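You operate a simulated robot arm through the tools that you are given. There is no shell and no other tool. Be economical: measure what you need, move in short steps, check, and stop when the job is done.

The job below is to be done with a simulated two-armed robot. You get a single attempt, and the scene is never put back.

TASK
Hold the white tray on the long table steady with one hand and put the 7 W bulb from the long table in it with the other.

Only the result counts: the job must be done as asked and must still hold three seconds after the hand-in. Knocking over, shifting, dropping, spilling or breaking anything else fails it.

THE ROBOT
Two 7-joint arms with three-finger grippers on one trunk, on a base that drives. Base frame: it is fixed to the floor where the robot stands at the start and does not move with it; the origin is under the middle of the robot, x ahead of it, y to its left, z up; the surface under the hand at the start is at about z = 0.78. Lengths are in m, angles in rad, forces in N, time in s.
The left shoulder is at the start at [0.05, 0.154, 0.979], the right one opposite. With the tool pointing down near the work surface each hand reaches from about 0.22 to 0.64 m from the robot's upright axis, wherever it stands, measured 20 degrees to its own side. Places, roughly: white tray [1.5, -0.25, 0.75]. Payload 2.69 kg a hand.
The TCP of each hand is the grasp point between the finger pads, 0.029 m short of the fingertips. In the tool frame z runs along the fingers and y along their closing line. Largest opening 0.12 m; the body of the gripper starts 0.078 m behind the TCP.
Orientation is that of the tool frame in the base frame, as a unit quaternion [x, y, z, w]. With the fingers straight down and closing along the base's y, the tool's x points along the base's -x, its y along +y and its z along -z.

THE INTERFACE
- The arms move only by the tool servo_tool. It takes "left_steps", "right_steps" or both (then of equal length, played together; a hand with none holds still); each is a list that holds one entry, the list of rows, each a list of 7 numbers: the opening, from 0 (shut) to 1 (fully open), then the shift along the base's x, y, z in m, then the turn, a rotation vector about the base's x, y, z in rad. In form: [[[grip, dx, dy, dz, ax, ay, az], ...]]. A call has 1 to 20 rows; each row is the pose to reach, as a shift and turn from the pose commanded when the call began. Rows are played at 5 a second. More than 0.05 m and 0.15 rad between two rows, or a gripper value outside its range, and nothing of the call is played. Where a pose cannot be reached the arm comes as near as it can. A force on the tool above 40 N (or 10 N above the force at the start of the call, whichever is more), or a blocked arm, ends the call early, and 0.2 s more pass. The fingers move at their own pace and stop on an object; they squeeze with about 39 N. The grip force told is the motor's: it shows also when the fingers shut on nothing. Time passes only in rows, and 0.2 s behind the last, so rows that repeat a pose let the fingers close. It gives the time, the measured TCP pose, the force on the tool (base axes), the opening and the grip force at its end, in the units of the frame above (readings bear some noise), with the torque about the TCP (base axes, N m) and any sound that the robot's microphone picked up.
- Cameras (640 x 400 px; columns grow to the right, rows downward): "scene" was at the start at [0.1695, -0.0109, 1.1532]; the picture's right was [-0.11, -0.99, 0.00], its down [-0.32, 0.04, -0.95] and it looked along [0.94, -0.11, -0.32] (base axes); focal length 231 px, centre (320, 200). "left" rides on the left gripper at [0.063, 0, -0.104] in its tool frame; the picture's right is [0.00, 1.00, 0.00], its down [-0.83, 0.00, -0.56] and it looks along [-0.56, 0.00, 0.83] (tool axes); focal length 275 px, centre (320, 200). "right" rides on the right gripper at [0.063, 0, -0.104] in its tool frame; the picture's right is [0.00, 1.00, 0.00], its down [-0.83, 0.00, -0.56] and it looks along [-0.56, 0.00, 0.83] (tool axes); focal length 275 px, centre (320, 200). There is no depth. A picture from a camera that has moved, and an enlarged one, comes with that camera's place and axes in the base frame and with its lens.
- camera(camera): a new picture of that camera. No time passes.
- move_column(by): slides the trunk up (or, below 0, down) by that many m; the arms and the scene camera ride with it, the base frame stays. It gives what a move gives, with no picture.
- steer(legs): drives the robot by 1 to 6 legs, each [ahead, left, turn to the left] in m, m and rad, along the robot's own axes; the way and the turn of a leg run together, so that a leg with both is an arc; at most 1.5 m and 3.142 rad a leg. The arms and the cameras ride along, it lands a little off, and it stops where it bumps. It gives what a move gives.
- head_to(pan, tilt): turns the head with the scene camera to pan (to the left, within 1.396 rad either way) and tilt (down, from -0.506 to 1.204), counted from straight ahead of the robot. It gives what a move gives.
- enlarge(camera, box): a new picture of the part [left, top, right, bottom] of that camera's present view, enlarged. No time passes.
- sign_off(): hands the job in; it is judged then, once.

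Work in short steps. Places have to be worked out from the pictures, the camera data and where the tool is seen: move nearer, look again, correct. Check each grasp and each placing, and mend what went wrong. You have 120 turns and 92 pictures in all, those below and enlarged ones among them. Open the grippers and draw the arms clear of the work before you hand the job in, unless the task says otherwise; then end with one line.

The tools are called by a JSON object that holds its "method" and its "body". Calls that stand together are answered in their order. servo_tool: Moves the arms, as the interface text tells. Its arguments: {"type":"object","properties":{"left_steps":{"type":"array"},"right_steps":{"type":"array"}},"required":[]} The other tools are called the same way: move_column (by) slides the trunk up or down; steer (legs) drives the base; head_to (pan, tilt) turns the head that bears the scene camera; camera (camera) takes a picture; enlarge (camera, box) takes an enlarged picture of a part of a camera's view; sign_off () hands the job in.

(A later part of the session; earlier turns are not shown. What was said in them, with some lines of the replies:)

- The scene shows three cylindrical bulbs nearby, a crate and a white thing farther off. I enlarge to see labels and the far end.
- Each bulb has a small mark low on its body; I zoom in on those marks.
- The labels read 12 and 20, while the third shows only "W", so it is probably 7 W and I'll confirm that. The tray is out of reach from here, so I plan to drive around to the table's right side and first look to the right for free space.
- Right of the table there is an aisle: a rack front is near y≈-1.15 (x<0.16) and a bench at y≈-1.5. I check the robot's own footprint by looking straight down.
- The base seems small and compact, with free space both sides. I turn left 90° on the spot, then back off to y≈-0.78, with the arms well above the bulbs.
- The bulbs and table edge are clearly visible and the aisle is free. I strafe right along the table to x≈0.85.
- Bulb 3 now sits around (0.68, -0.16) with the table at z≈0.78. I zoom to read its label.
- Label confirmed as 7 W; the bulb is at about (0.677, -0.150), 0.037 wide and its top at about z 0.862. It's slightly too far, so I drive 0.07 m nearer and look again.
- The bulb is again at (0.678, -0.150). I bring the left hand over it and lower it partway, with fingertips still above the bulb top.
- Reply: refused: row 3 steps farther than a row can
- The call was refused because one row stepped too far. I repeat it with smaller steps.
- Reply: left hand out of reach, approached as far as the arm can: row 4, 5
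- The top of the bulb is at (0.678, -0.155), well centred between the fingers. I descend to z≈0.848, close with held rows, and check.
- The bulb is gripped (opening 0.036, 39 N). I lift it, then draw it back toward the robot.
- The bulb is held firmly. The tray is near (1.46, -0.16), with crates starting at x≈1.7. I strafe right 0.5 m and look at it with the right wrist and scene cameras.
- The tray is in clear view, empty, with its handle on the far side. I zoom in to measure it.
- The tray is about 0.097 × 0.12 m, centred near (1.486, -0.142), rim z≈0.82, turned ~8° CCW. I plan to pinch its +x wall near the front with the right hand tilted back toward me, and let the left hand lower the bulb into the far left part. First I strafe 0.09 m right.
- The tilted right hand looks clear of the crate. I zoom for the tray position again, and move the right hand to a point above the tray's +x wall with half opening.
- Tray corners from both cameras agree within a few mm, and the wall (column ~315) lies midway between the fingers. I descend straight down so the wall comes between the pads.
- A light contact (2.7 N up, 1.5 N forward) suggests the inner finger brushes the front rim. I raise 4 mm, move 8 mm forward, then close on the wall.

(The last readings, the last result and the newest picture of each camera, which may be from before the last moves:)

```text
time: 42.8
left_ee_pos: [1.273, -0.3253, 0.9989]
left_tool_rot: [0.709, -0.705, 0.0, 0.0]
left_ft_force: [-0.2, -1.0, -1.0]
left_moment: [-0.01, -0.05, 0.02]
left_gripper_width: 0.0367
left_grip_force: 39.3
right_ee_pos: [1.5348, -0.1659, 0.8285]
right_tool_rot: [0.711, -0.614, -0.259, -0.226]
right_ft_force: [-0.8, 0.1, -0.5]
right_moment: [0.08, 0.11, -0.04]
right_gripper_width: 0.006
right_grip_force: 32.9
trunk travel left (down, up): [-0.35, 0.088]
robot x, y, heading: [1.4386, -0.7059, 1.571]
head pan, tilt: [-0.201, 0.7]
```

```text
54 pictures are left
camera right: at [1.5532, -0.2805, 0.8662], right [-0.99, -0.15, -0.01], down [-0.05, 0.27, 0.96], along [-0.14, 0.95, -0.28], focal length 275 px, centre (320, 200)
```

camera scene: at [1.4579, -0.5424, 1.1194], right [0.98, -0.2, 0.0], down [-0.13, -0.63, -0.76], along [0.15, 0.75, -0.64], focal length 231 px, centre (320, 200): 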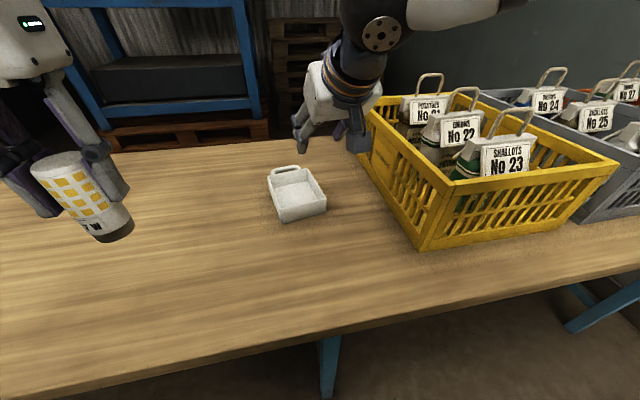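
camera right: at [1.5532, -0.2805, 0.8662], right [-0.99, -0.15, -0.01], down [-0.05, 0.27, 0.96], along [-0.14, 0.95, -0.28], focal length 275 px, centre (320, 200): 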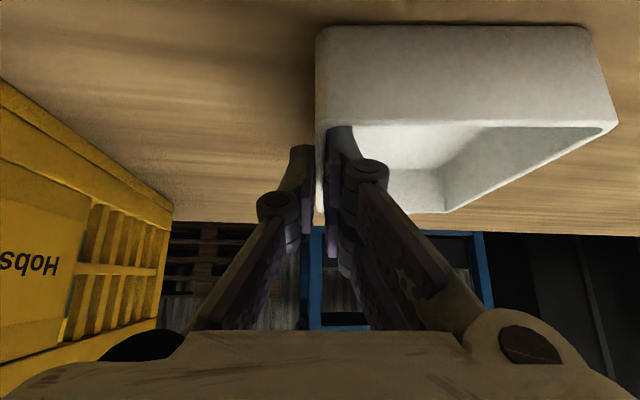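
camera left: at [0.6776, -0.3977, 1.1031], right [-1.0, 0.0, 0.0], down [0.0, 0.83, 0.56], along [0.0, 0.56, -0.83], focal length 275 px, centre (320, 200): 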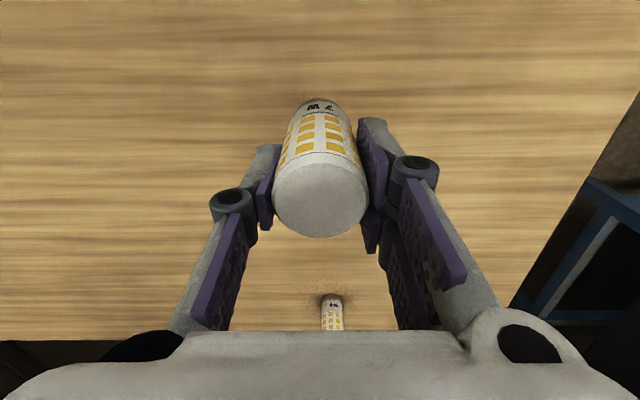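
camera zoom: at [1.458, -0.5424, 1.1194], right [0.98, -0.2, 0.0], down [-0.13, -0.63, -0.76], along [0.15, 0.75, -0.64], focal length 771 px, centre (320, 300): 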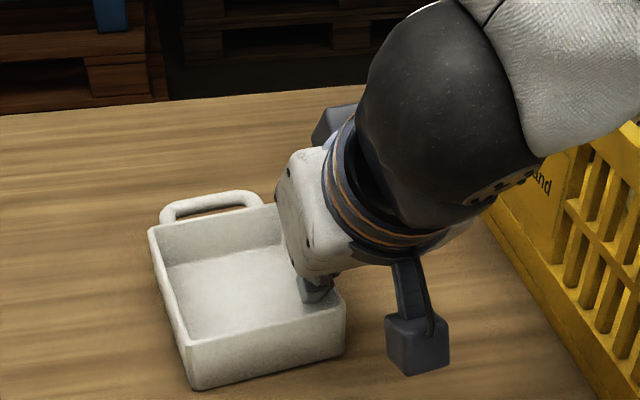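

The tray wall is pinched (6 mm, 33 N) and the tray hardly moved. Keeping that grip, I bring the left hand forward first and then over the tray's far left part at height.

{"method": "servo_tool", "body": {"left_steps": [[[0, 0, 0.045, 0, 0, 0, 0], [0, 0, 0.09, 0, 0, 0, 0], [0, 0, 0.135, 0, 0, 0, 0], [0, 0, 0.18, 0, 0, 0, 0], [0, 0.0, 0.2075, 0, 0, 0, 0], [0, 0.045, 0.2075, 0, 0, 0, 0], [0, 0.09, 0.2075, 0, 0, 0, 0], [0, 0.135, 0.2075, 0, 0, 0, 0], [0, 0.175, 0.2075, 0, 0, 0, 0], [0, 0.2, 0.2075, 0, 0, 0, 0], [0, 0.2, 0.2075, 0, 0, 0, 0]]]}}

{"method": "camera", "body": {"camera": "scene"}}

{"method": "camera", "body": {"camera": "left"}}

```text
time: 45.2
left_ee_pos: [1.4418, -0.1784, 0.967]
left_tool_rot: [0.709, -0.705, 0.0, 0.0]
left_ft_force: [0.4, -0.3, -0.5]
left_moment: [0.02, -0.01, -0.02]
left_gripper_width: 0.0365
left_grip_force: 39.7
left hand out of reach, approached as far as the arm can: row 5, 6, 7, 8, 9, 10, 11
right_ee_pos: [1.5359, -0.1666, 0.8285]
right_tool_rot: [0.712, -0.613, -0.259, -0.225]
right_ft_force: [0.2, -0.6, 0.1]
right_moment: [0.05, 0.02, 0.01]
right_gripper_width: 0.0061
right_grip_force: 31.7
trunk travel left (down, up): [-0.35, 0.088]
robot x, y, heading: [1.439, -0.705, 1.571]
head pan, tilt: [-0.201, 0.7]
```

```text
53 pictures are left
camera scene: at [1.4578, -0.5424, 1.1194], right [0.98, -0.2, 0.0], down [-0.13, -0.63, -0.76], along [0.15, 0.75, -0.64], focal length 231 px, centre (320, 200)
```

scene: 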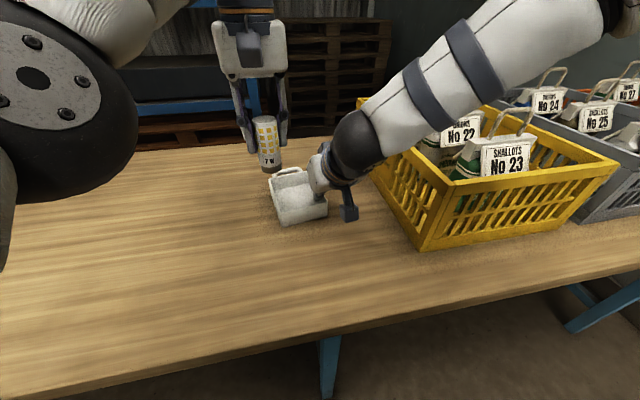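

```text
52 pictures are left
camera left: at [1.441, -0.2416, 1.0715], right [-1.0, 0.0, 0.0], down [0.0, 0.83, 0.56], along [0.0, 0.56, -0.83], focal length 275 px, centre (320, 200)
```

left: 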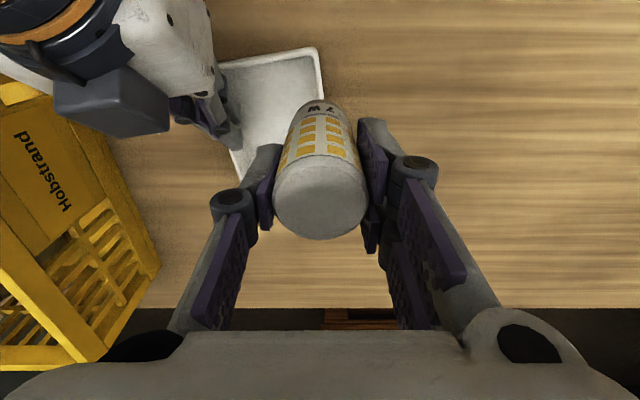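

The left arm falls short here (stopped at 1.442, -0.178). I release the tray wall, lift both hands clear, and re-park the robot a little nearer and to the right.

{"method": "servo_tool", "body": {"left_steps": [[[0, -0.04, 0, 0, 0, 0, 0], [0, -0.08, 0, 0, 0, 0, 0], [0, -0.12, 0, 0, 0, 0, 0], [0, -0.16, 0, 0, 0, 0, 0], [0, -0.2, 0, 0, 0, 0, 0], [0, -0.2, -0.045, 0, 0, 0, 0], [0, -0.2, -0.09, 0, 0, 0, 0], [0, -0.2, -0.135, 0, 0, 0, 0], [0, -0.2, -0.18, 0, 0, 0, 0], [0, -0.2, -0.2, 0, 0, 0, 0], [0, -0.2, -0.2, 0, 0, 0, 0]]]}}

{"method": "servo_tool", "body": {"right_steps": [[[0.2, 0, 0, 0, 0, 0, 0], [0.45, 0, 0, 0, 0, 0, 0], [0.45, 0, 0, 0, 0, 0, 0], [0.45, 0, 0.0, 0.04, 0, 0, 0], [0.45, 0, 0.0, 0.08, 0, 0, 0], [0.45, 0, 0, 0.12, 0, 0, 0], [0.45, 0, -0.04, 0.14, 0, 0, 0], [0.45, 0, -0.08, 0.16, 0, 0, 0], [0.45, 0, -0.12, 0.18, 0, 0, 0], [0.45, 0, -0.12, 0.18, 0, 0, 0]]]}}

{"method": "camera", "body": {"camera": "scene"}}

```text
time: 47.6
left_ee_pos: [1.2507, -0.1479, 1.0051]
left_tool_rot: [0.709, -0.706, 0.0, 0.0]
left_ft_force: [-0.6, -0.4, -0.9]
left_moment: [0.02, 0.01, 0.0]
left_gripper_width: 0.0365
left_grip_force: 38.5
left hand out of reach, approached as far as the arm can: row 1, 2, 3, 4, 5, 6, 7, 8, 9, 10, 11
right_ee_pos: [1.5346, -0.1651, 0.8289]
right_tool_rot: [0.713, -0.612, -0.259, -0.223]
right_ft_force: [-0.1, 0.1, 0.1]
right_moment: [0.02, 0.0, 0.01]
right_gripper_width: 0.006
right_grip_force: 32.0
trunk travel left (down, up): [-0.35, 0.088]
robot x, y, heading: [1.4401, -0.7052, 1.575]
head pan, tilt: [-0.201, 0.7]
```

```text
time: 49.8
left_ee_pos: [1.2517, -0.1482, 1.0042]
left_tool_rot: [0.708, -0.706, 0.0, 0.0]
left_ft_force: [-0.1, 0.1, -2.0]
left_moment: [0.03, -0.01, -0.02]
left_gripper_width: 0.0363
left_grip_force: 39.1
right_ee_pos: [1.5354, -0.2838, 1.0076]
right_tool_rot: [0.712, -0.613, -0.259, -0.225]
right_ft_force: [-0.5, 0.7, 0.0]
right_moment: [-0.01, 0.0, -0.01]
right_gripper_width: 0.054
right_grip_force: 0.0
trunk travel left (down, up): [-0.35, 0.088]
robot x, y, heading: [1.4468, -0.7032, 1.576]
head pan, tilt: [-0.201, 0.7]
```

```text
51 pictures are left
camera scene: at [1.4579, -0.5422, 1.1193], right [0.98, -0.2, 0.0], down [-0.13, -0.63, -0.76], along [0.15, 0.75, -0.64], focal length 231 px, centre (320, 200)
```

scene: 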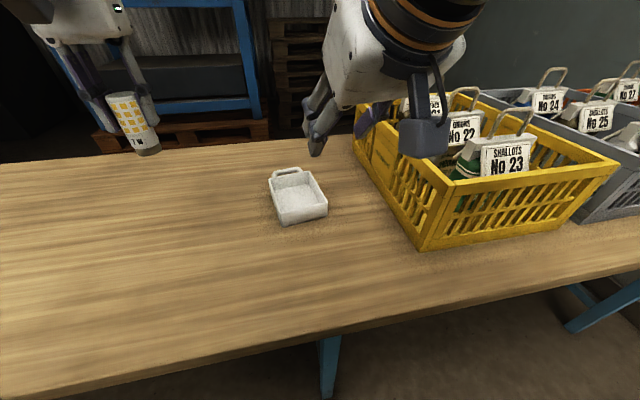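

The tray is free and the right hand is clear. The left hand is at (1.25, -0.148, 1.004) and reported out of reach, so I pull it back toward the robot in small steps to see how it answers.

{"method": "servo_tool", "body": {"left_steps": [[[0, 0, -0.03, 0, 0, 0, 0], [0, 0, -0.06, 0, 0, 0, 0], [0, 0, -0.06, 0, 0, 0, 0]]]}}

```text
time: 50.6
left_ee_pos: [1.2535, -0.1529, 1.0182]
left_tool_rot: [0.708, -0.706, 0.0, 0.001]
left_ft_force: [0.1, -0.6, -1.1]
left_moment: [-0.02, -0.01, 0.01]
left_gripper_width: 0.0366
left_grip_force: 38.9
left hand out of reach, approached as far as the arm can: row 1, 2, 3
right_ee_pos: [1.535, -0.2841, 1.0075]
right_tool_rot: [0.712, -0.612, -0.259, -0.225]
right_ft_force: [-0.2, -0.3, 0.4]
right_moment: [0.0, -0.01, -0.01]
right_gripper_width: 0.054
right_grip_force: 0.1
trunk travel left (down, up): [-0.35, 0.088]
robot x, y, heading: [1.442, -0.7041, 1.579]
head pan, tilt: [-0.201, 0.7]
```

It barely moved, likely because the IK is at a joint limit. I try lowering and pulling back further.

{"method": "servo_tool", "body": {"left_steps": [[[0, 0, -0.03, -0.03, 0, 0, 0], [0, 0, -0.06, -0.04, 0, 0, 0], [0, 0, -0.1, -0.04, 0, 0, 0], [0, 0, -0.14, -0.04, 0, 0, 0], [0, 0, -0.14, -0.04, 0, 0, 0]]]}}

{"method": "camera", "body": {"camera": "scene"}}

```text
time: 51.8
left_ee_pos: [1.2581, -0.1508, 1.0081]
left_tool_rot: [0.708, -0.706, 0.0, 0.0]
left_ft_force: [-0.7, 0.1, -1.4]
left_moment: [0.0, -0.01, 0.02]
left_gripper_width: 0.0364
left_grip_force: 39.1
left hand out of reach, approached as far as the arm can: row 1, 2, 3, 4, 5
right_ee_pos: [1.5353, -0.2856, 1.0079]
right_tool_rot: [0.712, -0.612, -0.26, -0.225]
right_ft_force: [-1.1, -1.3, 0.5]
right_moment: [0.02, 0.01, 0.0]
right_gripper_width: 0.0537
right_grip_force: 0.1
trunk travel left (down, up): [-0.35, 0.088]
robot x, y, heading: [1.4384, -0.7011, 1.573]
head pan, tilt: [-0.201, 0.7]
```

```text
50 pictures are left
camera scene: at [1.458, -0.5425, 1.1194], right [0.98, -0.2, 0.0], down [-0.13, -0.63, -0.76], along [0.15, 0.75, -0.64], focal length 231 px, centre (320, 200)
```

scene: 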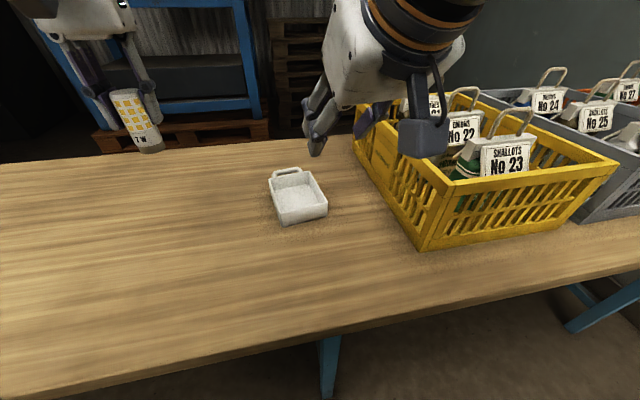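

The left arm seems stretched straight (a singular pose), so a straight pull doesn't bend it. I combine a pull with a small tool tilt to break it.

{"method": "servo_tool", "body": {"left_steps": [[[0, 0, -0.03, 0, 0.13, 0, 0], [0, 0, -0.06, 0, 0.26, 0, 0], [0, 0, -0.09, 0, 0.39, 0, 0], [0, 0, -0.09, 0, 0.39, 0, 0]]]}}

{"method": "camera", "body": {"camera": "scene"}}

```text
time: 52.8
left_ee_pos: [1.2757, -0.1123, 1.0958]
left_tool_rot: [0.695, -0.693, -0.136, -0.138]
left_ft_force: [-0.1, 0.1, -0.1]
left_moment: [-0.02, 0.02, 0.03]
left_gripper_width: 0.0364
left_grip_force: 38.6
left hand out of reach, approached as far as the arm can: row 1, 2, 3, 4
right_ee_pos: [1.5338, -0.2844, 1.0074]
right_tool_rot: [0.712, -0.612, -0.259, -0.224]
right_ft_force: [-0.1, -0.3, -0.1]
right_moment: [-0.01, 0.0, -0.01]
right_gripper_width: 0.0541
right_grip_force: 0.1
trunk travel left (down, up): [-0.35, 0.088]
robot x, y, heading: [1.442, -0.7017, 1.578]
head pan, tilt: [-0.201, 0.7]
```

```text
49 pictures are left
camera scene: at [1.4578, -0.5423, 1.1193], right [0.98, -0.2, 0.0], down [-0.13, -0.63, -0.76], along [0.15, 0.75, -0.64], focal length 231 px, centre (320, 200)
```

scene: 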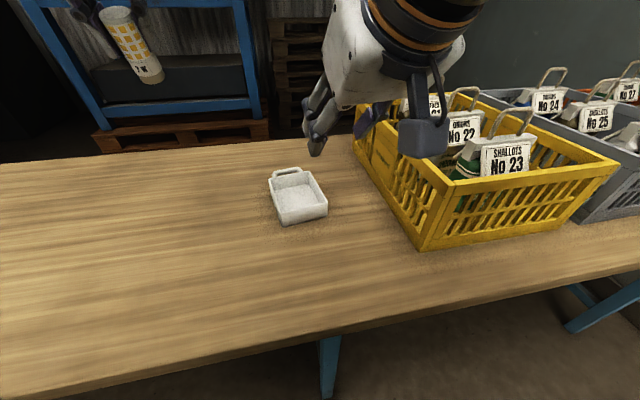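

Still stretched. I command a deeper pull straight toward the shoulder (target ≈ (1.27, -0.40, 1.0), a safe place) while tilting back upright.

{"method": "servo_tool", "body": {"left_steps": [[[0, 0, -0.045, 0, -0.05, 0, 0], [0, 0, -0.09, 0, -0.1, 0, 0], [0, 0, -0.135, -0.0, -0.15, 0, 0], [0, 0, -0.18, -0.02, -0.2, 0, 0], [0, 0, -0.22, -0.04, -0.25, 0, 0], [0, 0, -0.26, -0.06, -0.3, 0, 0], [0, 0, -0.3, -0.08, -0.35, 0, 0], [0, 0, -0.3, -0.09, -0.39, 0, 0], [0, 0, -0.3, -0.09, -0.39, 0, 0], [0, 0, -0.3, -0.09, -0.39, 0, 0]]]}}

```text
time: 55.0
left_ee_pos: [1.2737, -0.4112, 1.0103]
left_tool_rot: [0.708, -0.706, 0.0, 0.0]
left_ft_force: [0.7, 0.1, -1.1]
left_moment: [-0.02, 0.03, -0.01]
left_gripper_width: 0.0365
left_grip_force: 39.2
left hand out of reach, approached as far as the arm can: row 1, 2, 3, 4, 5, 6
right_ee_pos: [1.5351, -0.2847, 1.0088]
right_tool_rot: [0.713, -0.612, -0.26, -0.224]
right_ft_force: [0.3, -0.1, 0.9]
right_moment: [-0.05, 0.01, 0.05]
right_gripper_width: 0.0538
right_grip_force: 0.1
trunk travel left (down, up): [-0.35, 0.088]
robot x, y, heading: [1.4416, -0.7041, 1.57]
head pan, tilt: [-0.201, 0.7]
```

The left arm is free again at (1.274, -0.411, 1.01). I shift the right hand away from the crate first, then drive 0.05 m ahead and 0.08 m right.

{"method": "servo_tool", "body": {"right_steps": [[[0.45, -0.04, -0.02, 0.0, 0, 0, 0], [0.45, -0.08, -0.04, 0.0, 0, 0, 0], [0.45, -0.08, -0.04, 0, 0, 0, 0]]]}}

{"method": "steer", "body": {"legs": [[0.05, -0.08, 0]]}}

{"method": "camera", "body": {"camera": "scene"}}

```text
time: 55.8
left_ee_pos: [1.2743, -0.412, 1.0091]
left_tool_rot: [0.709, -0.705, 0.0, 0.001]
left_ft_force: [-0.4, 0.5, -0.3]
left_moment: [0.05, 0.0, 0.02]
left_gripper_width: 0.0363
left_grip_force: 39.4
right_ee_pos: [1.4571, -0.3244, 1.0065]
right_tool_rot: [0.711, -0.615, -0.258, -0.224]
right_ft_force: [-0.4, 0.2, -0.7]
right_moment: [0.02, 0.01, -0.02]
right_gripper_width: 0.0538
right_grip_force: 0.1
trunk travel left (down, up): [-0.35, 0.088]
robot x, y, heading: [1.4389, -0.701, 1.574]
head pan, tilt: [-0.201, 0.7]
```

```text
time: 57.1
left_ee_pos: [1.3538, -0.3605, 1.0084]
left_tool_rot: [0.709, -0.706, 0.0, -0.001]
left_ft_force: [-0.5, 0.2, -0.4]
left_moment: [-0.01, -0.01, 0.01]
left_gripper_width: 0.0365
left_grip_force: 39.2
right_ee_pos: [1.5359, -0.2754, 1.0076]
right_tool_rot: [0.712, -0.613, -0.259, -0.225]
right_ft_force: [0.1, 0.1, 0.8]
right_moment: [-0.04, -0.01, 0.01]
right_gripper_width: 0.0541
right_grip_force: 0.2
trunk travel left (down, up): [-0.35, 0.088]
robot x, y, heading: [1.5179, -0.6509, 1.575]
head pan, tilt: [-0.201, 0.7]
```

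```text
48 pictures are left
camera scene: at [1.5373, -0.4899, 1.1238], right [0.98, -0.19, 0.0], down [-0.11, -0.59, -0.8], along [0.15, 0.78, -0.6], focal length 231 px, centre (320, 200)
```

scene: 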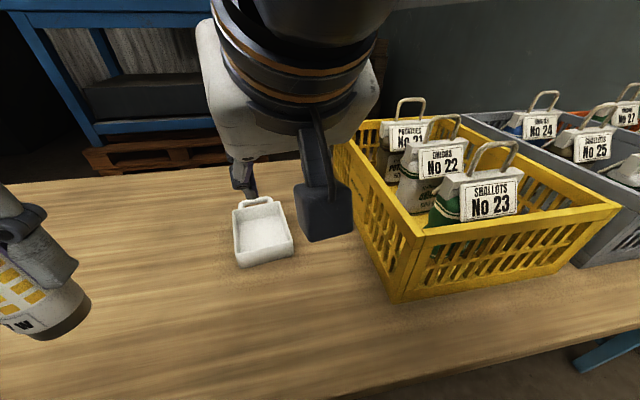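

Parked at (1.518, -0.651). I zoom on the tray to re-measure.

{"method": "enlarge", "body": {"camera": "scene", "box": [215, 180, 315, 280]}}

```text
4.00 times, centred on (265, 230) of scene
camera zoom: at [1.5373, -0.4899, 1.1238], right [0.98, -0.19, 0.0], down [-0.11, -0.59, -0.8], along [0.15, 0.78, -0.6], focal length 925 px, centre (540, 80)
```

zoom: 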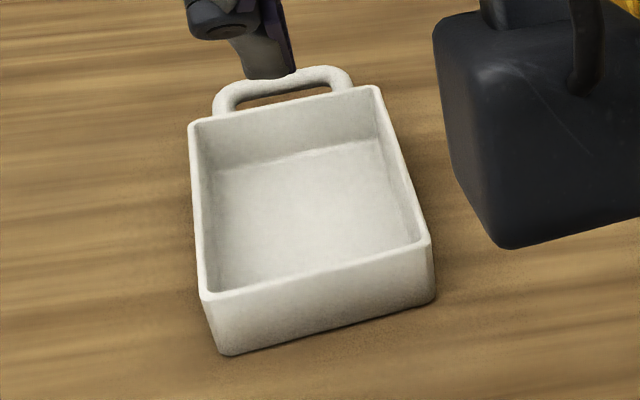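

The tray is now centred at about (1.487, -0.150), with the right wall near x≈1.534 at y=-0.165. I bring the right hand over it and down around the wall as before.

{"method": "servo_tool", "body": {"right_steps": [[[0.5, 0, 0.03, -0.03, 0, 0, 0], [0.5, 0, 0.06, -0.06, 0, 0, 0], [0.5, -0.001, 0.09, -0.08, 0, 0, 0], [0.5, -0.001, 0.105, -0.11, 0, 0, 0], [0.5, -0.001, 0.105, -0.145, 0, 0, 0], [0.5, -0.001, 0.105, -0.165, 0, 0, 0], [0.5, -0.001, 0.105, -0.179, 0, 0, 0], [0.5, -0.001, 0.105, -0.179, 0, 0, 0]]]}}

{"method": "camera", "body": {"camera": "right"}}

```text
time: 58.9
left_ee_pos: [1.3543, -0.3607, 1.009]
left_tool_rot: [0.709, -0.706, 0.0, 0.001]
left_ft_force: [-0.3, 0.0, -1.4]
left_moment: [0.01, 0.03, 0.02]
left_gripper_width: 0.036
left_grip_force: 39.4
right_ee_pos: [1.5353, -0.1705, 0.8275]
right_tool_rot: [0.712, -0.613, -0.259, -0.224]
right_ft_force: [-0.5, 0.4, 0.5]
right_moment: [0.04, 0.0, 0.01]
right_gripper_width: 0.0599
right_grip_force: 0.0
trunk travel left (down, up): [-0.35, 0.088]
robot x, y, heading: [1.5205, -0.6531, 1.579]
head pan, tilt: [-0.201, 0.7]
```

```text
46 pictures are left
camera right: at [1.5527, -0.2851, 0.8653], right [-0.99, -0.15, -0.01], down [-0.05, 0.27, 0.96], along [-0.14, 0.95, -0.28], focal length 275 px, centre (320, 200)
```

right: 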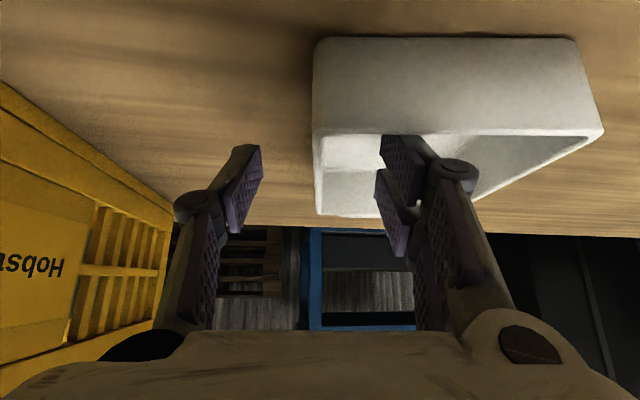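

No contact this time. I close the right hand on the wall and then bring the bulb over the tray at z≈0.96.

{"method": "servo_tool", "body": {"right_steps": [[[0.3, 0, 0, 0, 0, 0, 0], [0.15, 0, 0, 0, 0, 0, 0], [0, 0, 0, 0, 0, 0, 0], [0, 0, 0, 0, 0, 0, 0]]]}}

{"method": "servo_tool", "body": {"left_steps": [[[0, 0, 0.045, 0, 0, 0, 0], [0, 0, 0.09, 0, 0, 0, 0], [0, 0, 0.135, -0.02, 0, 0, 0], [0, 0, 0.18, -0.03, 0, 0, 0], [0, 0, 0.22, -0.04, 0, 0, 0], [0, 0, 0.234, -0.049, 0, 0, 0], [0, 0.04, 0.234, -0.049, 0, 0, 0], [0, 0.08, 0.234, -0.049, 0, 0, 0], [0, 0.105, 0.234, -0.049, 0, 0, 0], [0, 0.119, 0.234, -0.049, 0, 0, 0], [0, 0.119, 0.234, -0.049, 0, 0, 0]]]}}

{"method": "camera", "body": {"camera": "scene"}}

{"method": "camera", "body": {"camera": "left"}}

```text
time: 59.9
left_ee_pos: [1.3528, -0.3603, 1.009]
left_tool_rot: [0.708, -0.706, 0.0, 0.0]
left_ft_force: [-0.4, -0.2, -0.5]
left_moment: [0.01, 0.01, 0.0]
left_gripper_width: 0.0363
left_grip_force: 38.4
right_ee_pos: [1.5352, -0.1701, 0.8276]
right_tool_rot: [0.712, -0.613, -0.259, -0.225]
right_ft_force: [-0.4, -0.3, -0.7]
right_moment: [-0.01, 0.02, -0.02]
right_gripper_width: 0.006
right_grip_force: 32.4
trunk travel left (down, up): [-0.35, 0.088]
robot x, y, heading: [1.5244, -0.6504, 1.575]
head pan, tilt: [-0.201, 0.7]
```

```text
time: 62.3
left_ee_pos: [1.472, -0.1262, 0.9597]
left_tool_rot: [0.708, -0.706, 0.0, 0.0]
left_ft_force: [-0.5, 0.0, -1.3]
left_moment: [0.02, -0.01, -0.02]
left_gripper_width: 0.0361
left_grip_force: 39.1
right_ee_pos: [1.5347, -0.1702, 0.8279]
right_tool_rot: [0.712, -0.613, -0.259, -0.225]
right_ft_force: [0.0, 0.5, 0.6]
right_moment: [0.02, 0.05, 0.01]
right_gripper_width: 0.006
right_grip_force: 32.6
trunk travel left (down, up): [-0.35, 0.088]
robot x, y, heading: [1.5228, -0.6532, 1.572]
head pan, tilt: [-0.201, 0.7]
```

```text
45 pictures are left
camera scene: at [1.5374, -0.4922, 1.1194], right [0.98, -0.2, 0.0], down [-0.13, -0.63, -0.76], along [0.15, 0.75, -0.64], focal length 231 px, centre (320, 200)
```

scene: 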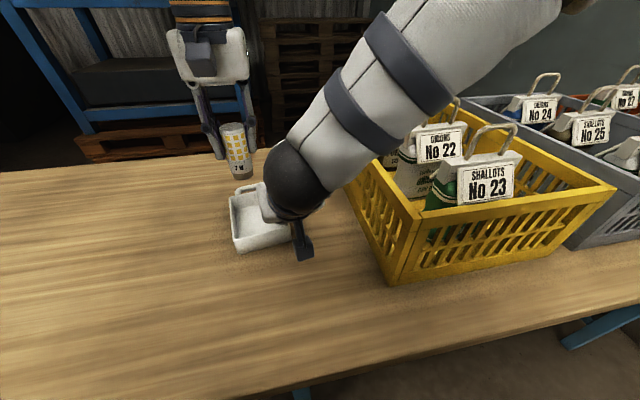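

```text
44 pictures are left
camera left: at [1.4705, -0.1891, 1.0641], right [-1.0, 0.0, 0.0], down [0.0, 0.83, 0.56], along [0.0, 0.56, -0.83], focal length 275 px, centre (320, 200)
```

left: 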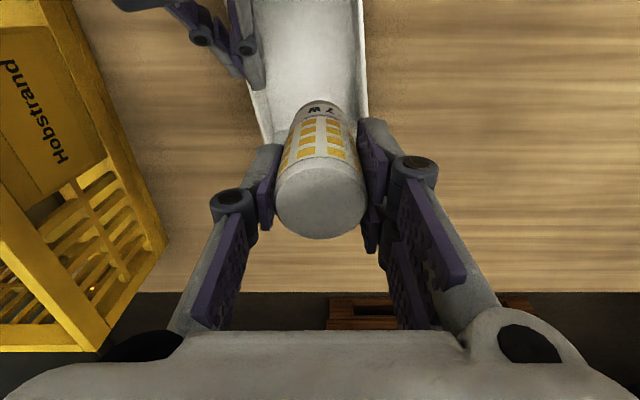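

The bulb is over the tray's far-left floor. I lower it 6 cm with a small correction (+3 mm x, -5 mm y) and check clearances.

{"method": "servo_tool", "body": {"left_steps": [[[0, 0.003, -0.005, -0.02, 0, 0, 0], [0, 0.003, -0.005, -0.045, 0, 0, 0], [0, 0.003, -0.005, -0.065, 0, 0, 0], [0, 0.003, -0.005, -0.065, 0, 0, 0]]]}}

{"method": "enlarge", "body": {"camera": "scene", "box": [180, 80, 340, 280]}}

{"method": "camera", "body": {"camera": "left"}}

{"method": "camera", "body": {"camera": "right"}}

```text
time: 63.3
left_ee_pos: [1.475, -0.1313, 0.8948]
left_tool_rot: [0.709, -0.706, 0.0, 0.0]
left_ft_force: [-0.2, 0.6, -0.6]
left_moment: [0.0, -0.02, 0.0]
left_gripper_width: 0.0361
left_grip_force: 38.9
right_ee_pos: [1.5346, -0.1709, 0.828]
right_tool_rot: [0.711, -0.613, -0.259, -0.224]
right_ft_force: [0.3, 0.2, -0.1]
right_moment: [0.0, 0.06, -0.04]
right_gripper_width: 0.006
right_grip_force: 32.2
trunk travel left (down, up): [-0.35, 0.088]
robot x, y, heading: [1.5198, -0.653, 1.577]
head pan, tilt: [-0.201, 0.7]
```

```text
2.00 times, centred on (260, 180) of scene
camera zoom: at [1.5374, -0.4922, 1.1194], right [0.98, -0.2, 0.0], down [-0.13, -0.63, -0.76], along [0.15, 0.75, -0.64], focal length 463 px, centre (440, 240)
```

zoom: 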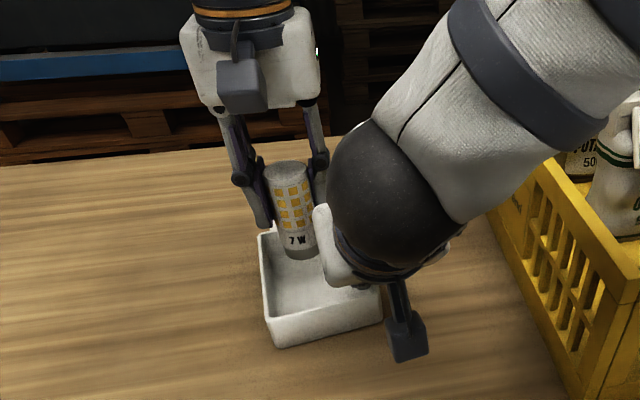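

```text
42 pictures are left
camera left: at [1.4734, -0.1942, 0.9987], right [-1.0, 0.0, 0.0], down [0.0, 0.83, 0.56], along [0.0, 0.56, -0.83], focal length 275 px, centre (320, 200)
```

left: 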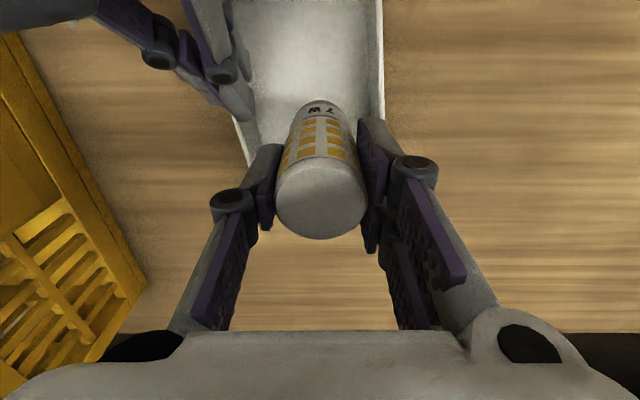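

```text
41 pictures are left
camera right: at [1.5527, -0.285, 0.8655], right [-0.99, -0.15, -0.01], down [-0.05, 0.27, 0.96], along [-0.14, 0.95, -0.28], focal length 275 px, centre (320, 200)
```

right: 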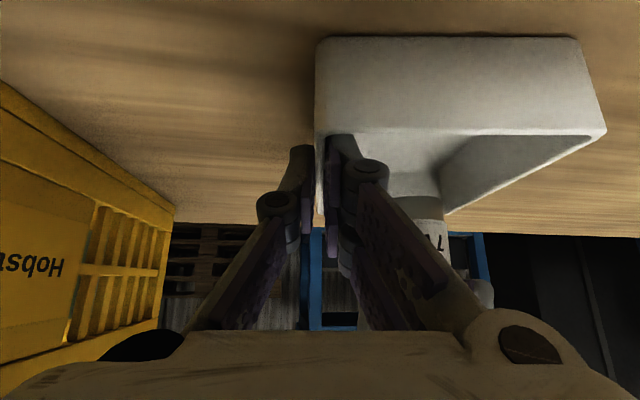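

Clearance looks fine; I yaw the left hand slightly so its camera swings away from the right housing, and lower it to just above the expected floor contact.

{"method": "servo_tool", "body": {"left_steps": [[[0, 0, 0, 0, 0, 0, -0.12], [0, 0, 0, 0, 0, 0, -0.25], [0, 0, 0, -0.02, 0, 0, -0.25], [0, 0, 0, -0.034, 0, 0, -0.25], [0, 0, 0, -0.034, 0, 0, -0.25]]]}}

{"method": "enlarge", "body": {"camera": "scene", "box": [180, 80, 340, 280]}}

{"method": "camera", "body": {"camera": "left"}}

```text
time: 64.5
left_ee_pos: [1.4755, -0.1317, 0.8606]
left_tool_rot: [-0.614, 0.789, -0.001, 0.0]
left_ft_force: [0.0, 0.3, -0.7]
left_moment: [-0.02, -0.01, 0.03]
left_gripper_width: 0.0361
left_grip_force: 38.5
right_ee_pos: [1.5342, -0.1691, 0.8262]
right_tool_rot: [0.711, -0.614, -0.258, -0.225]
right_ft_force: [0.4, 0.8, -0.4]
right_moment: [-0.02, 0.03, -0.02]
right_gripper_width: 0.0058
right_grip_force: 32.6
trunk travel left (down, up): [-0.35, 0.088]
robot x, y, heading: [1.5212, -0.6513, 1.571]
head pan, tilt: [-0.201, 0.7]
```

```text
2.00 times, centred on (260, 180) of scene
camera zoom: at [1.5374, -0.4922, 1.1194], right [0.98, -0.2, 0.0], down [-0.13, -0.63, -0.76], along [0.15, 0.75, -0.64], focal length 463 px, centre (440, 240)
```

zoom: 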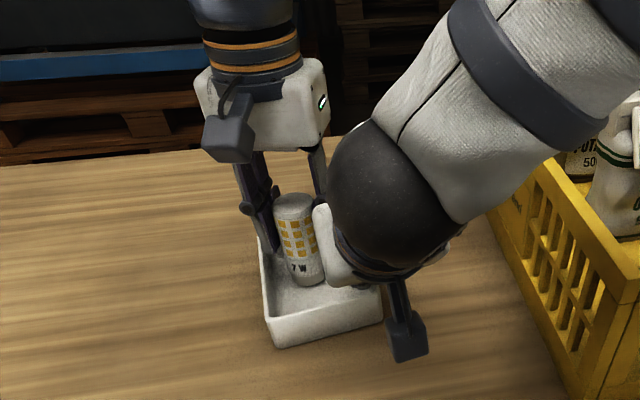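

```text
39 pictures are left
camera left: at [1.4576, -0.1925, 0.9646], right [-0.97, 0.25, 0.0], down [0.21, 0.8, 0.56], along [0.14, 0.54, -0.83], focal length 275 px, centre (320, 200)
```

left: 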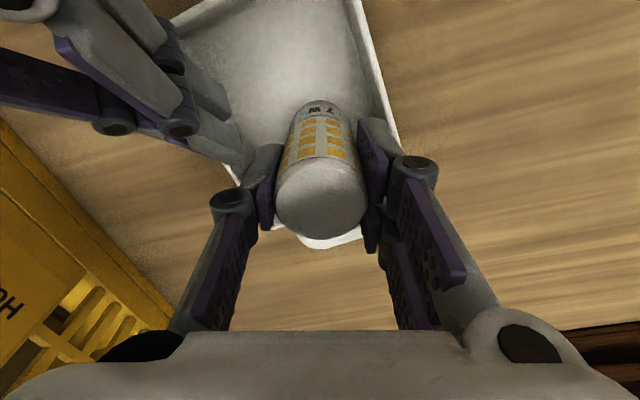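

The bulb is inside the tray walls, about 1 cm above the floor, with no contact force. I creep down in 2 mm steps.

{"method": "servo_tool", "body": {"left_steps": [[[0, 0, 0, -0.002, 0, 0, 0], [0, 0, 0, -0.004, 0, 0, 0], [0, 0, 0, -0.004, 0, 0, 0]]]}}

```text
time: 65.3
left_ee_pos: [1.4758, -0.1328, 0.856]
left_tool_rot: [-0.615, 0.788, 0.001, 0.0]
left_ft_force: [0.7, -0.8, 0.9]
left_moment: [0.02, -0.04, -0.01]
left_gripper_width: 0.0362
left_grip_force: 39.1
right_ee_pos: [1.5347, -0.1697, 0.8282]
right_tool_rot: [0.711, -0.613, -0.259, -0.225]
right_ft_force: [-1.2, 0.6, -0.2]
right_moment: [-0.04, 0.08, -0.02]
right_gripper_width: 0.006
right_grip_force: 32.6
trunk travel left (down, up): [-0.35, 0.088]
robot x, y, heading: [1.5189, -0.6492, 1.57]
head pan, tilt: [-0.201, 0.7]
```

{"method": "servo_tool", "body": {"left_steps": [[[0, 0, 0, -0.002, 0, 0, 0], [0, 0, 0, -0.003, 0, 0, 0], [0, 0, 0, -0.003, 0, 0, 0]]]}}

```text
time: 66.1
left_ee_pos: [1.4747, -0.1315, 0.8559]
left_tool_rot: [-0.615, 0.789, 0.002, 0.002]
left_ft_force: [2.0, -5.4, 29.7]
left_moment: [-0.11, -0.2, -0.08]
left_gripper_width: 0.0362
left_grip_force: 38.9
right_ee_pos: [1.5352, -0.1713, 0.8282]
right_tool_rot: [0.712, -0.613, -0.258, -0.225]
right_ft_force: [-4.6, 6.8, -14.1]
right_moment: [-0.38, 0.12, -0.16]
right_gripper_width: 0.0058
right_grip_force: 32.3
trunk travel left (down, up): [-0.35, 0.088]
robot x, y, heading: [1.5205, -0.6535, 1.576]
head pan, tilt: [-0.201, 0.7]
```

Firm floor contact (30 N) at TCP z≈0.856. I back off 2.5 mm to relieve the force, then open the left hand a little and hold.

{"method": "servo_tool", "body": {"left_steps": [[[0, 0, 0, 0.0025, 0, 0, 0], [0, 0, 0, 0.0025, 0, 0, 0], [0.36, 0, 0, 0.0025, 0, 0, 0], [0.45, 0, 0, 0.0025, 0, 0, 0], [0.5, 0, 0, 0.0025, 0, 0, 0], [0.5, 0, 0, 0.0025, 0, 0, 0]]]}}

{"method": "camera", "body": {"camera": "left"}}

{"method": "enlarge", "body": {"camera": "scene", "box": [180, 80, 340, 280]}}

```text
time: 67.5
left_ee_pos: [1.4745, -0.1309, 0.8575]
left_tool_rot: [-0.615, 0.788, 0.0, 0.0]
left_ft_force: [0.1, -0.1, -0.2]
left_moment: [0.01, 0.0, -0.04]
left_gripper_width: 0.06
left_grip_force: 0.1
right_ee_pos: [1.5349, -0.1701, 0.8279]
right_tool_rot: [0.711, -0.613, -0.259, -0.225]
right_ft_force: [-0.2, 0.8, -0.1]
right_moment: [0.14, 0.11, -0.13]
right_gripper_width: 0.0059
right_grip_force: 32.8
trunk travel left (down, up): [-0.35, 0.088]
robot x, y, heading: [1.5188, -0.6516, 1.572]
head pan, tilt: [-0.201, 0.7]
```

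```text
38 pictures are left
camera left: at [1.4576, -0.1926, 0.9606], right [-0.97, 0.25, 0.0], down [0.21, 0.81, 0.56], along [0.14, 0.54, -0.83], focal length 275 px, centre (320, 200)
```

left: 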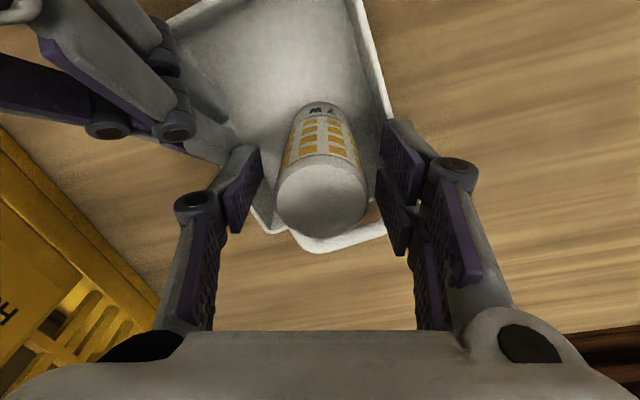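

```text
2.00 times, centred on (260, 180) of scene
camera zoom: at [1.5375, -0.4922, 1.1194], right [0.98, -0.2, 0.0], down [-0.13, -0.63, -0.76], along [0.15, 0.75, -0.64], focal length 463 px, centre (440, 240)
```

zoom: 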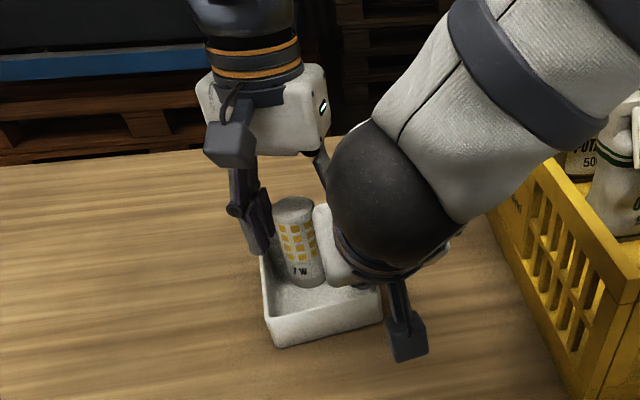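

The bulb stands free in the tray between the open fingers. I raise the left hand straight up, then away to the left and back, the right hand still holding the tray.

{"method": "servo_tool", "body": {"left_steps": [[[0.5, 0, 0, 0.03, 0, 0, 0], [0.5, 0, 0, 0.07, 0, 0, 0], [0.5, 0, 0, 0.105, 0, 0, 0], [0.5, -0.04, 0, 0.105, 0, 0, 0], [0.5, -0.08, 0, 0.105, 0, 0, 0], [0.5, -0.12, 0, 0.105, 0, 0, 0], [0.5, -0.13, -0.04, 0.11, 0, 0, 0], [0.5, -0.13, -0.085, 0.12, 0, 0, 0], [0.5, -0.13, -0.13, 0.13, 0, 0, 0], [0.5, -0.13, -0.175, 0.14, 0, 0, 0], [0.5, -0.13, -0.2, 0.15, 0, 0, 0]]]}}

{"method": "camera", "body": {"camera": "scene"}}

{"method": "camera", "body": {"camera": "right"}}

```text
time: 69.9
left_ee_pos: [1.3459, -0.3317, 1.0066]
left_tool_rot: [-0.616, 0.788, 0.001, 0.001]
left_ft_force: [0.3, 0.5, 1.1]
left_moment: [0.04, 0.01, 0.01]
left_gripper_width: 0.0601
left_grip_force: 0.0
right_ee_pos: [1.5353, -0.1694, 0.8288]
right_tool_rot: [0.711, -0.614, -0.258, -0.226]
right_ft_force: [-0.7, -0.9, -0.9]
right_moment: [0.01, 0.03, -0.03]
right_gripper_width: 0.0062
right_grip_force: 32.1
trunk travel left (down, up): [-0.35, 0.088]
robot x, y, heading: [1.5259, -0.653, 1.57]
head pan, tilt: [-0.201, 0.7]
```

```text
36 pictures are left
camera scene: at [1.5374, -0.4924, 1.1194], right [0.98, -0.2, 0.0], down [-0.13, -0.63, -0.77], along [0.15, 0.75, -0.64], focal length 231 px, centre (320, 200)
```

scene: 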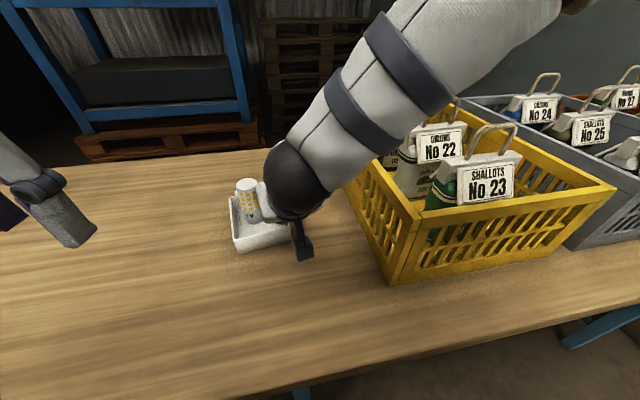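

```text
35 pictures are left
camera right: at [1.5527, -0.2852, 0.8655], right [-0.99, -0.15, -0.01], down [-0.05, 0.27, 0.96], along [-0.14, 0.95, -0.28], focal length 275 px, centre (320, 200)
```

right: 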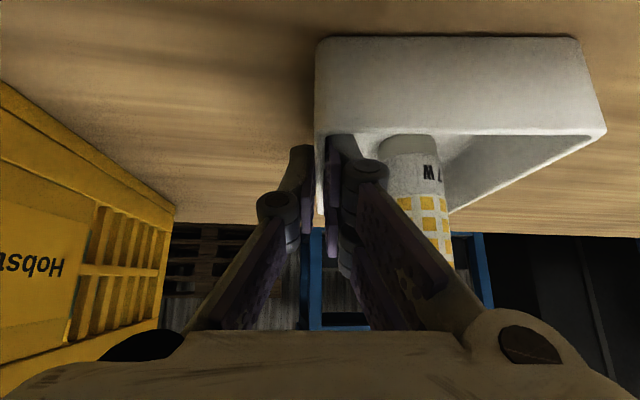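

The bulb stands upright in the tray. I open the right hand just slightly (so the inner finger doesn't touch the bulb) and retreat along the finger axis.

{"method": "servo_tool", "body": {"right_steps": [[[0.1, 0, 0, 0, 0, 0, 0], [0.16, 0, 0, 0, 0, 0, 0], [0.16, 0, 0, 0, 0, 0, 0], [0.16, 0.0009, -0.0064, 0.0077, 0, 0, 0], [0.16, 0.0028, -0.019, 0.023, 0, 0, 0], [0.16, 0.0056, -0.038, 0.046, 0, 0, 0], [0.16, 0.008, -0.06, 0.077, 0, 0, 0], [0.16, 0.008, -0.08, 0.11, 0, 0, 0], [0.16, 0.0, -0.1, 0.15, 0, 0, 0], [0.16, -0.02, -0.13, 0.18, 0, 0, 0], [0.16, -0.02, -0.13, 0.18, 0, 0, 0]]]}}

{"method": "camera", "body": {"camera": "scene"}}

```text
time: 72.3
left_ee_pos: [1.346, -0.3304, 1.0061]
left_tool_rot: [-0.615, 0.788, 0.0, 0.0]
left_ft_force: [-0.9, -0.5, 0.3]
left_moment: [-0.05, 0.01, 0.0]
left_gripper_width: 0.0602
left_grip_force: 0.0
right_ee_pos: [1.5246, -0.2901, 1.0001]
right_tool_rot: [0.702, -0.631, -0.245, -0.221]
right_ft_force: [0.1, 0.4, 0.8]
right_moment: [0.0, 0.02, -0.01]
right_gripper_width: 0.0192
right_grip_force: 0.1
trunk travel left (down, up): [-0.35, 0.088]
robot x, y, heading: [1.5225, -0.6502, 1.571]
head pan, tilt: [-0.201, 0.7]
```

```text
34 pictures are left
camera scene: at [1.5325, -0.4866, 1.1313], right [0.99, -0.13, 0.0], down [-0.07, -0.53, -0.85], along [0.11, 0.84, -0.53], focal length 231 px, centre (320, 200)
```

scene: 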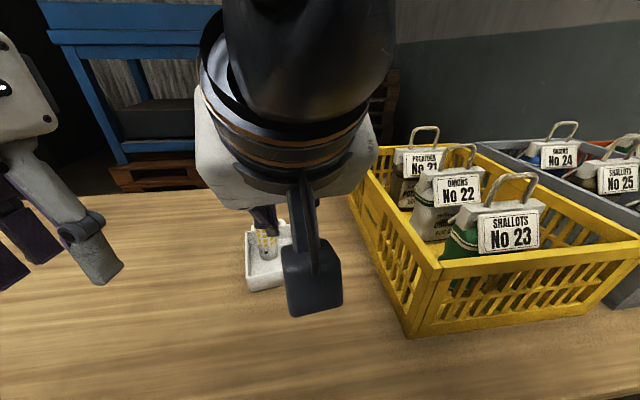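

The bulb and tray look good. The right wrist seems to be brushing the head (camera pose changed), so I shift the right hand outward slightly and open it, then back the robot off.

{"method": "servo_tool", "body": {"right_steps": [[[0.3, 0.02, 0.01, 0.0, 0, 0, 0], [0.5, 0.045, 0.02, 0.0, 0, 0, 0], [0.5, 0.06, 0.02, 0.02, 0, 0, 0], [0.5, 0.06, 0.02, 0.02, 0, 0, 0]]]}}

{"method": "steer", "body": {"legs": [[-0.15, 0, 0]]}}

{"method": "head_to", "body": {"pan": 0.0, "tilt": 0.6}}

{"method": "camera", "body": {"camera": "scene"}}

```text
time: 73.3
left_ee_pos: [1.3465, -0.3312, 1.0066]
left_tool_rot: [-0.615, 0.788, 0.0, -0.001]
left_ft_force: [-0.6, -0.8, 0.7]
left_moment: [-0.01, 0.0, 0.0]
left_gripper_width: 0.0601
left_grip_force: 0.1
right_ee_pos: [1.5759, -0.2793, 1.0268]
right_tool_rot: [0.712, -0.613, -0.257, -0.226]
right_ft_force: [0.2, 0.3, -0.1]
right_moment: [-0.02, 0.02, -0.02]
right_gripper_width: 0.0599
right_grip_force: 0.1
trunk travel left (down, up): [-0.35, 0.088]
robot x, y, heading: [1.5242, -0.6541, 1.575]
head pan, tilt: [-0.201, 0.7]
```

```text
time: 74.7
left_ee_pos: [1.3457, -0.4818, 1.0066]
left_tool_rot: [-0.614, 0.789, 0.001, 0.001]
left_ft_force: [-0.3, -0.3, 0.4]
left_moment: [0.06, -0.04, -0.01]
left_gripper_width: 0.0602
left_grip_force: 0.1
right_ee_pos: [1.5768, -0.4305, 1.0278]
right_tool_rot: [0.712, -0.614, -0.257, -0.225]
right_ft_force: [0.2, -0.5, -0.1]
right_moment: [0.02, -0.01, 0.01]
right_gripper_width: 0.0597
right_grip_force: 0.1
trunk travel left (down, up): [-0.35, 0.088]
robot x, y, heading: [1.5222, -0.8041, 1.575]
head pan, tilt: [-0.201, 0.7]
```

```text
time: 75.4
left_ee_pos: [1.3462, -0.4803, 1.0067]
left_tool_rot: [-0.615, 0.788, 0.001, 0.001]
left_ft_force: [-0.3, -0.4, -1.0]
left_moment: [0.04, 0.01, -0.03]
left_gripper_width: 0.0595
left_grip_force: 0.0
right_ee_pos: [1.5764, -0.4296, 1.027]
right_tool_rot: [0.711, -0.615, -0.256, -0.224]
right_ft_force: [0.0, 0.4, 0.2]
right_moment: [-0.03, 0.01, 0.0]
right_gripper_width: 0.0601
right_grip_force: 0.0
trunk travel left (down, up): [-0.35, 0.088]
robot x, y, heading: [1.5213, -0.8032, 1.57]
head pan, tilt: [0.0, 0.6]
```

```text
33 pictures are left
camera scene: at [1.5289, -0.6361, 1.1334], right [1.0, -0.09, 0.0], down [-0.04, -0.51, -0.86], along [0.07, 0.85, -0.51], focal length 231 px, centre (320, 200)
```

scene: 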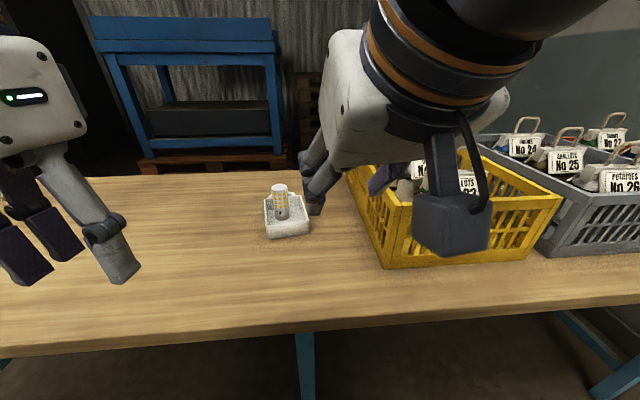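

{"method": "enlarge", "body": {"camera": "scene", "box": [245, 170, 335, 250]}}

```text
5.00 times, centred on (290, 210) of scene
camera zoom: at [1.5289, -0.6361, 1.1334], right [1.0, -0.09, 0.0], down [-0.04, -0.51, -0.86], along [0.07, 0.85, -0.51], focal length 1157 px, centre (470, 150)
```

zoom: 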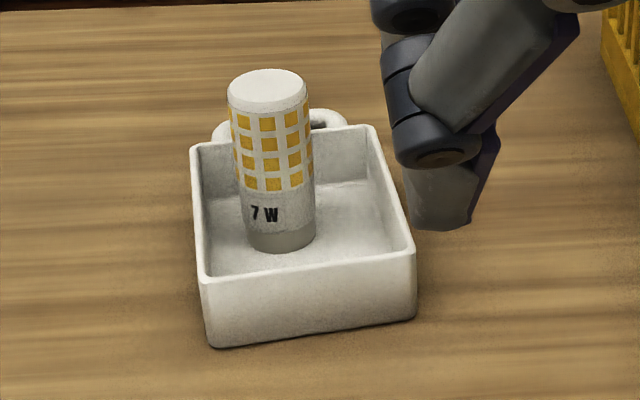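

The 7 W bulb stands in the tray, both hands are open and clear, and nothing else was moved. I hand in the job.

{"method": "sign_off", "body": {}}

```text
The job is handed in.
```

The 7 W bulb is standing upright in the white tray. The right hand held the tray steady while the left put the bulb in. Both hands are now open and clear, and nothing else was disturbed.
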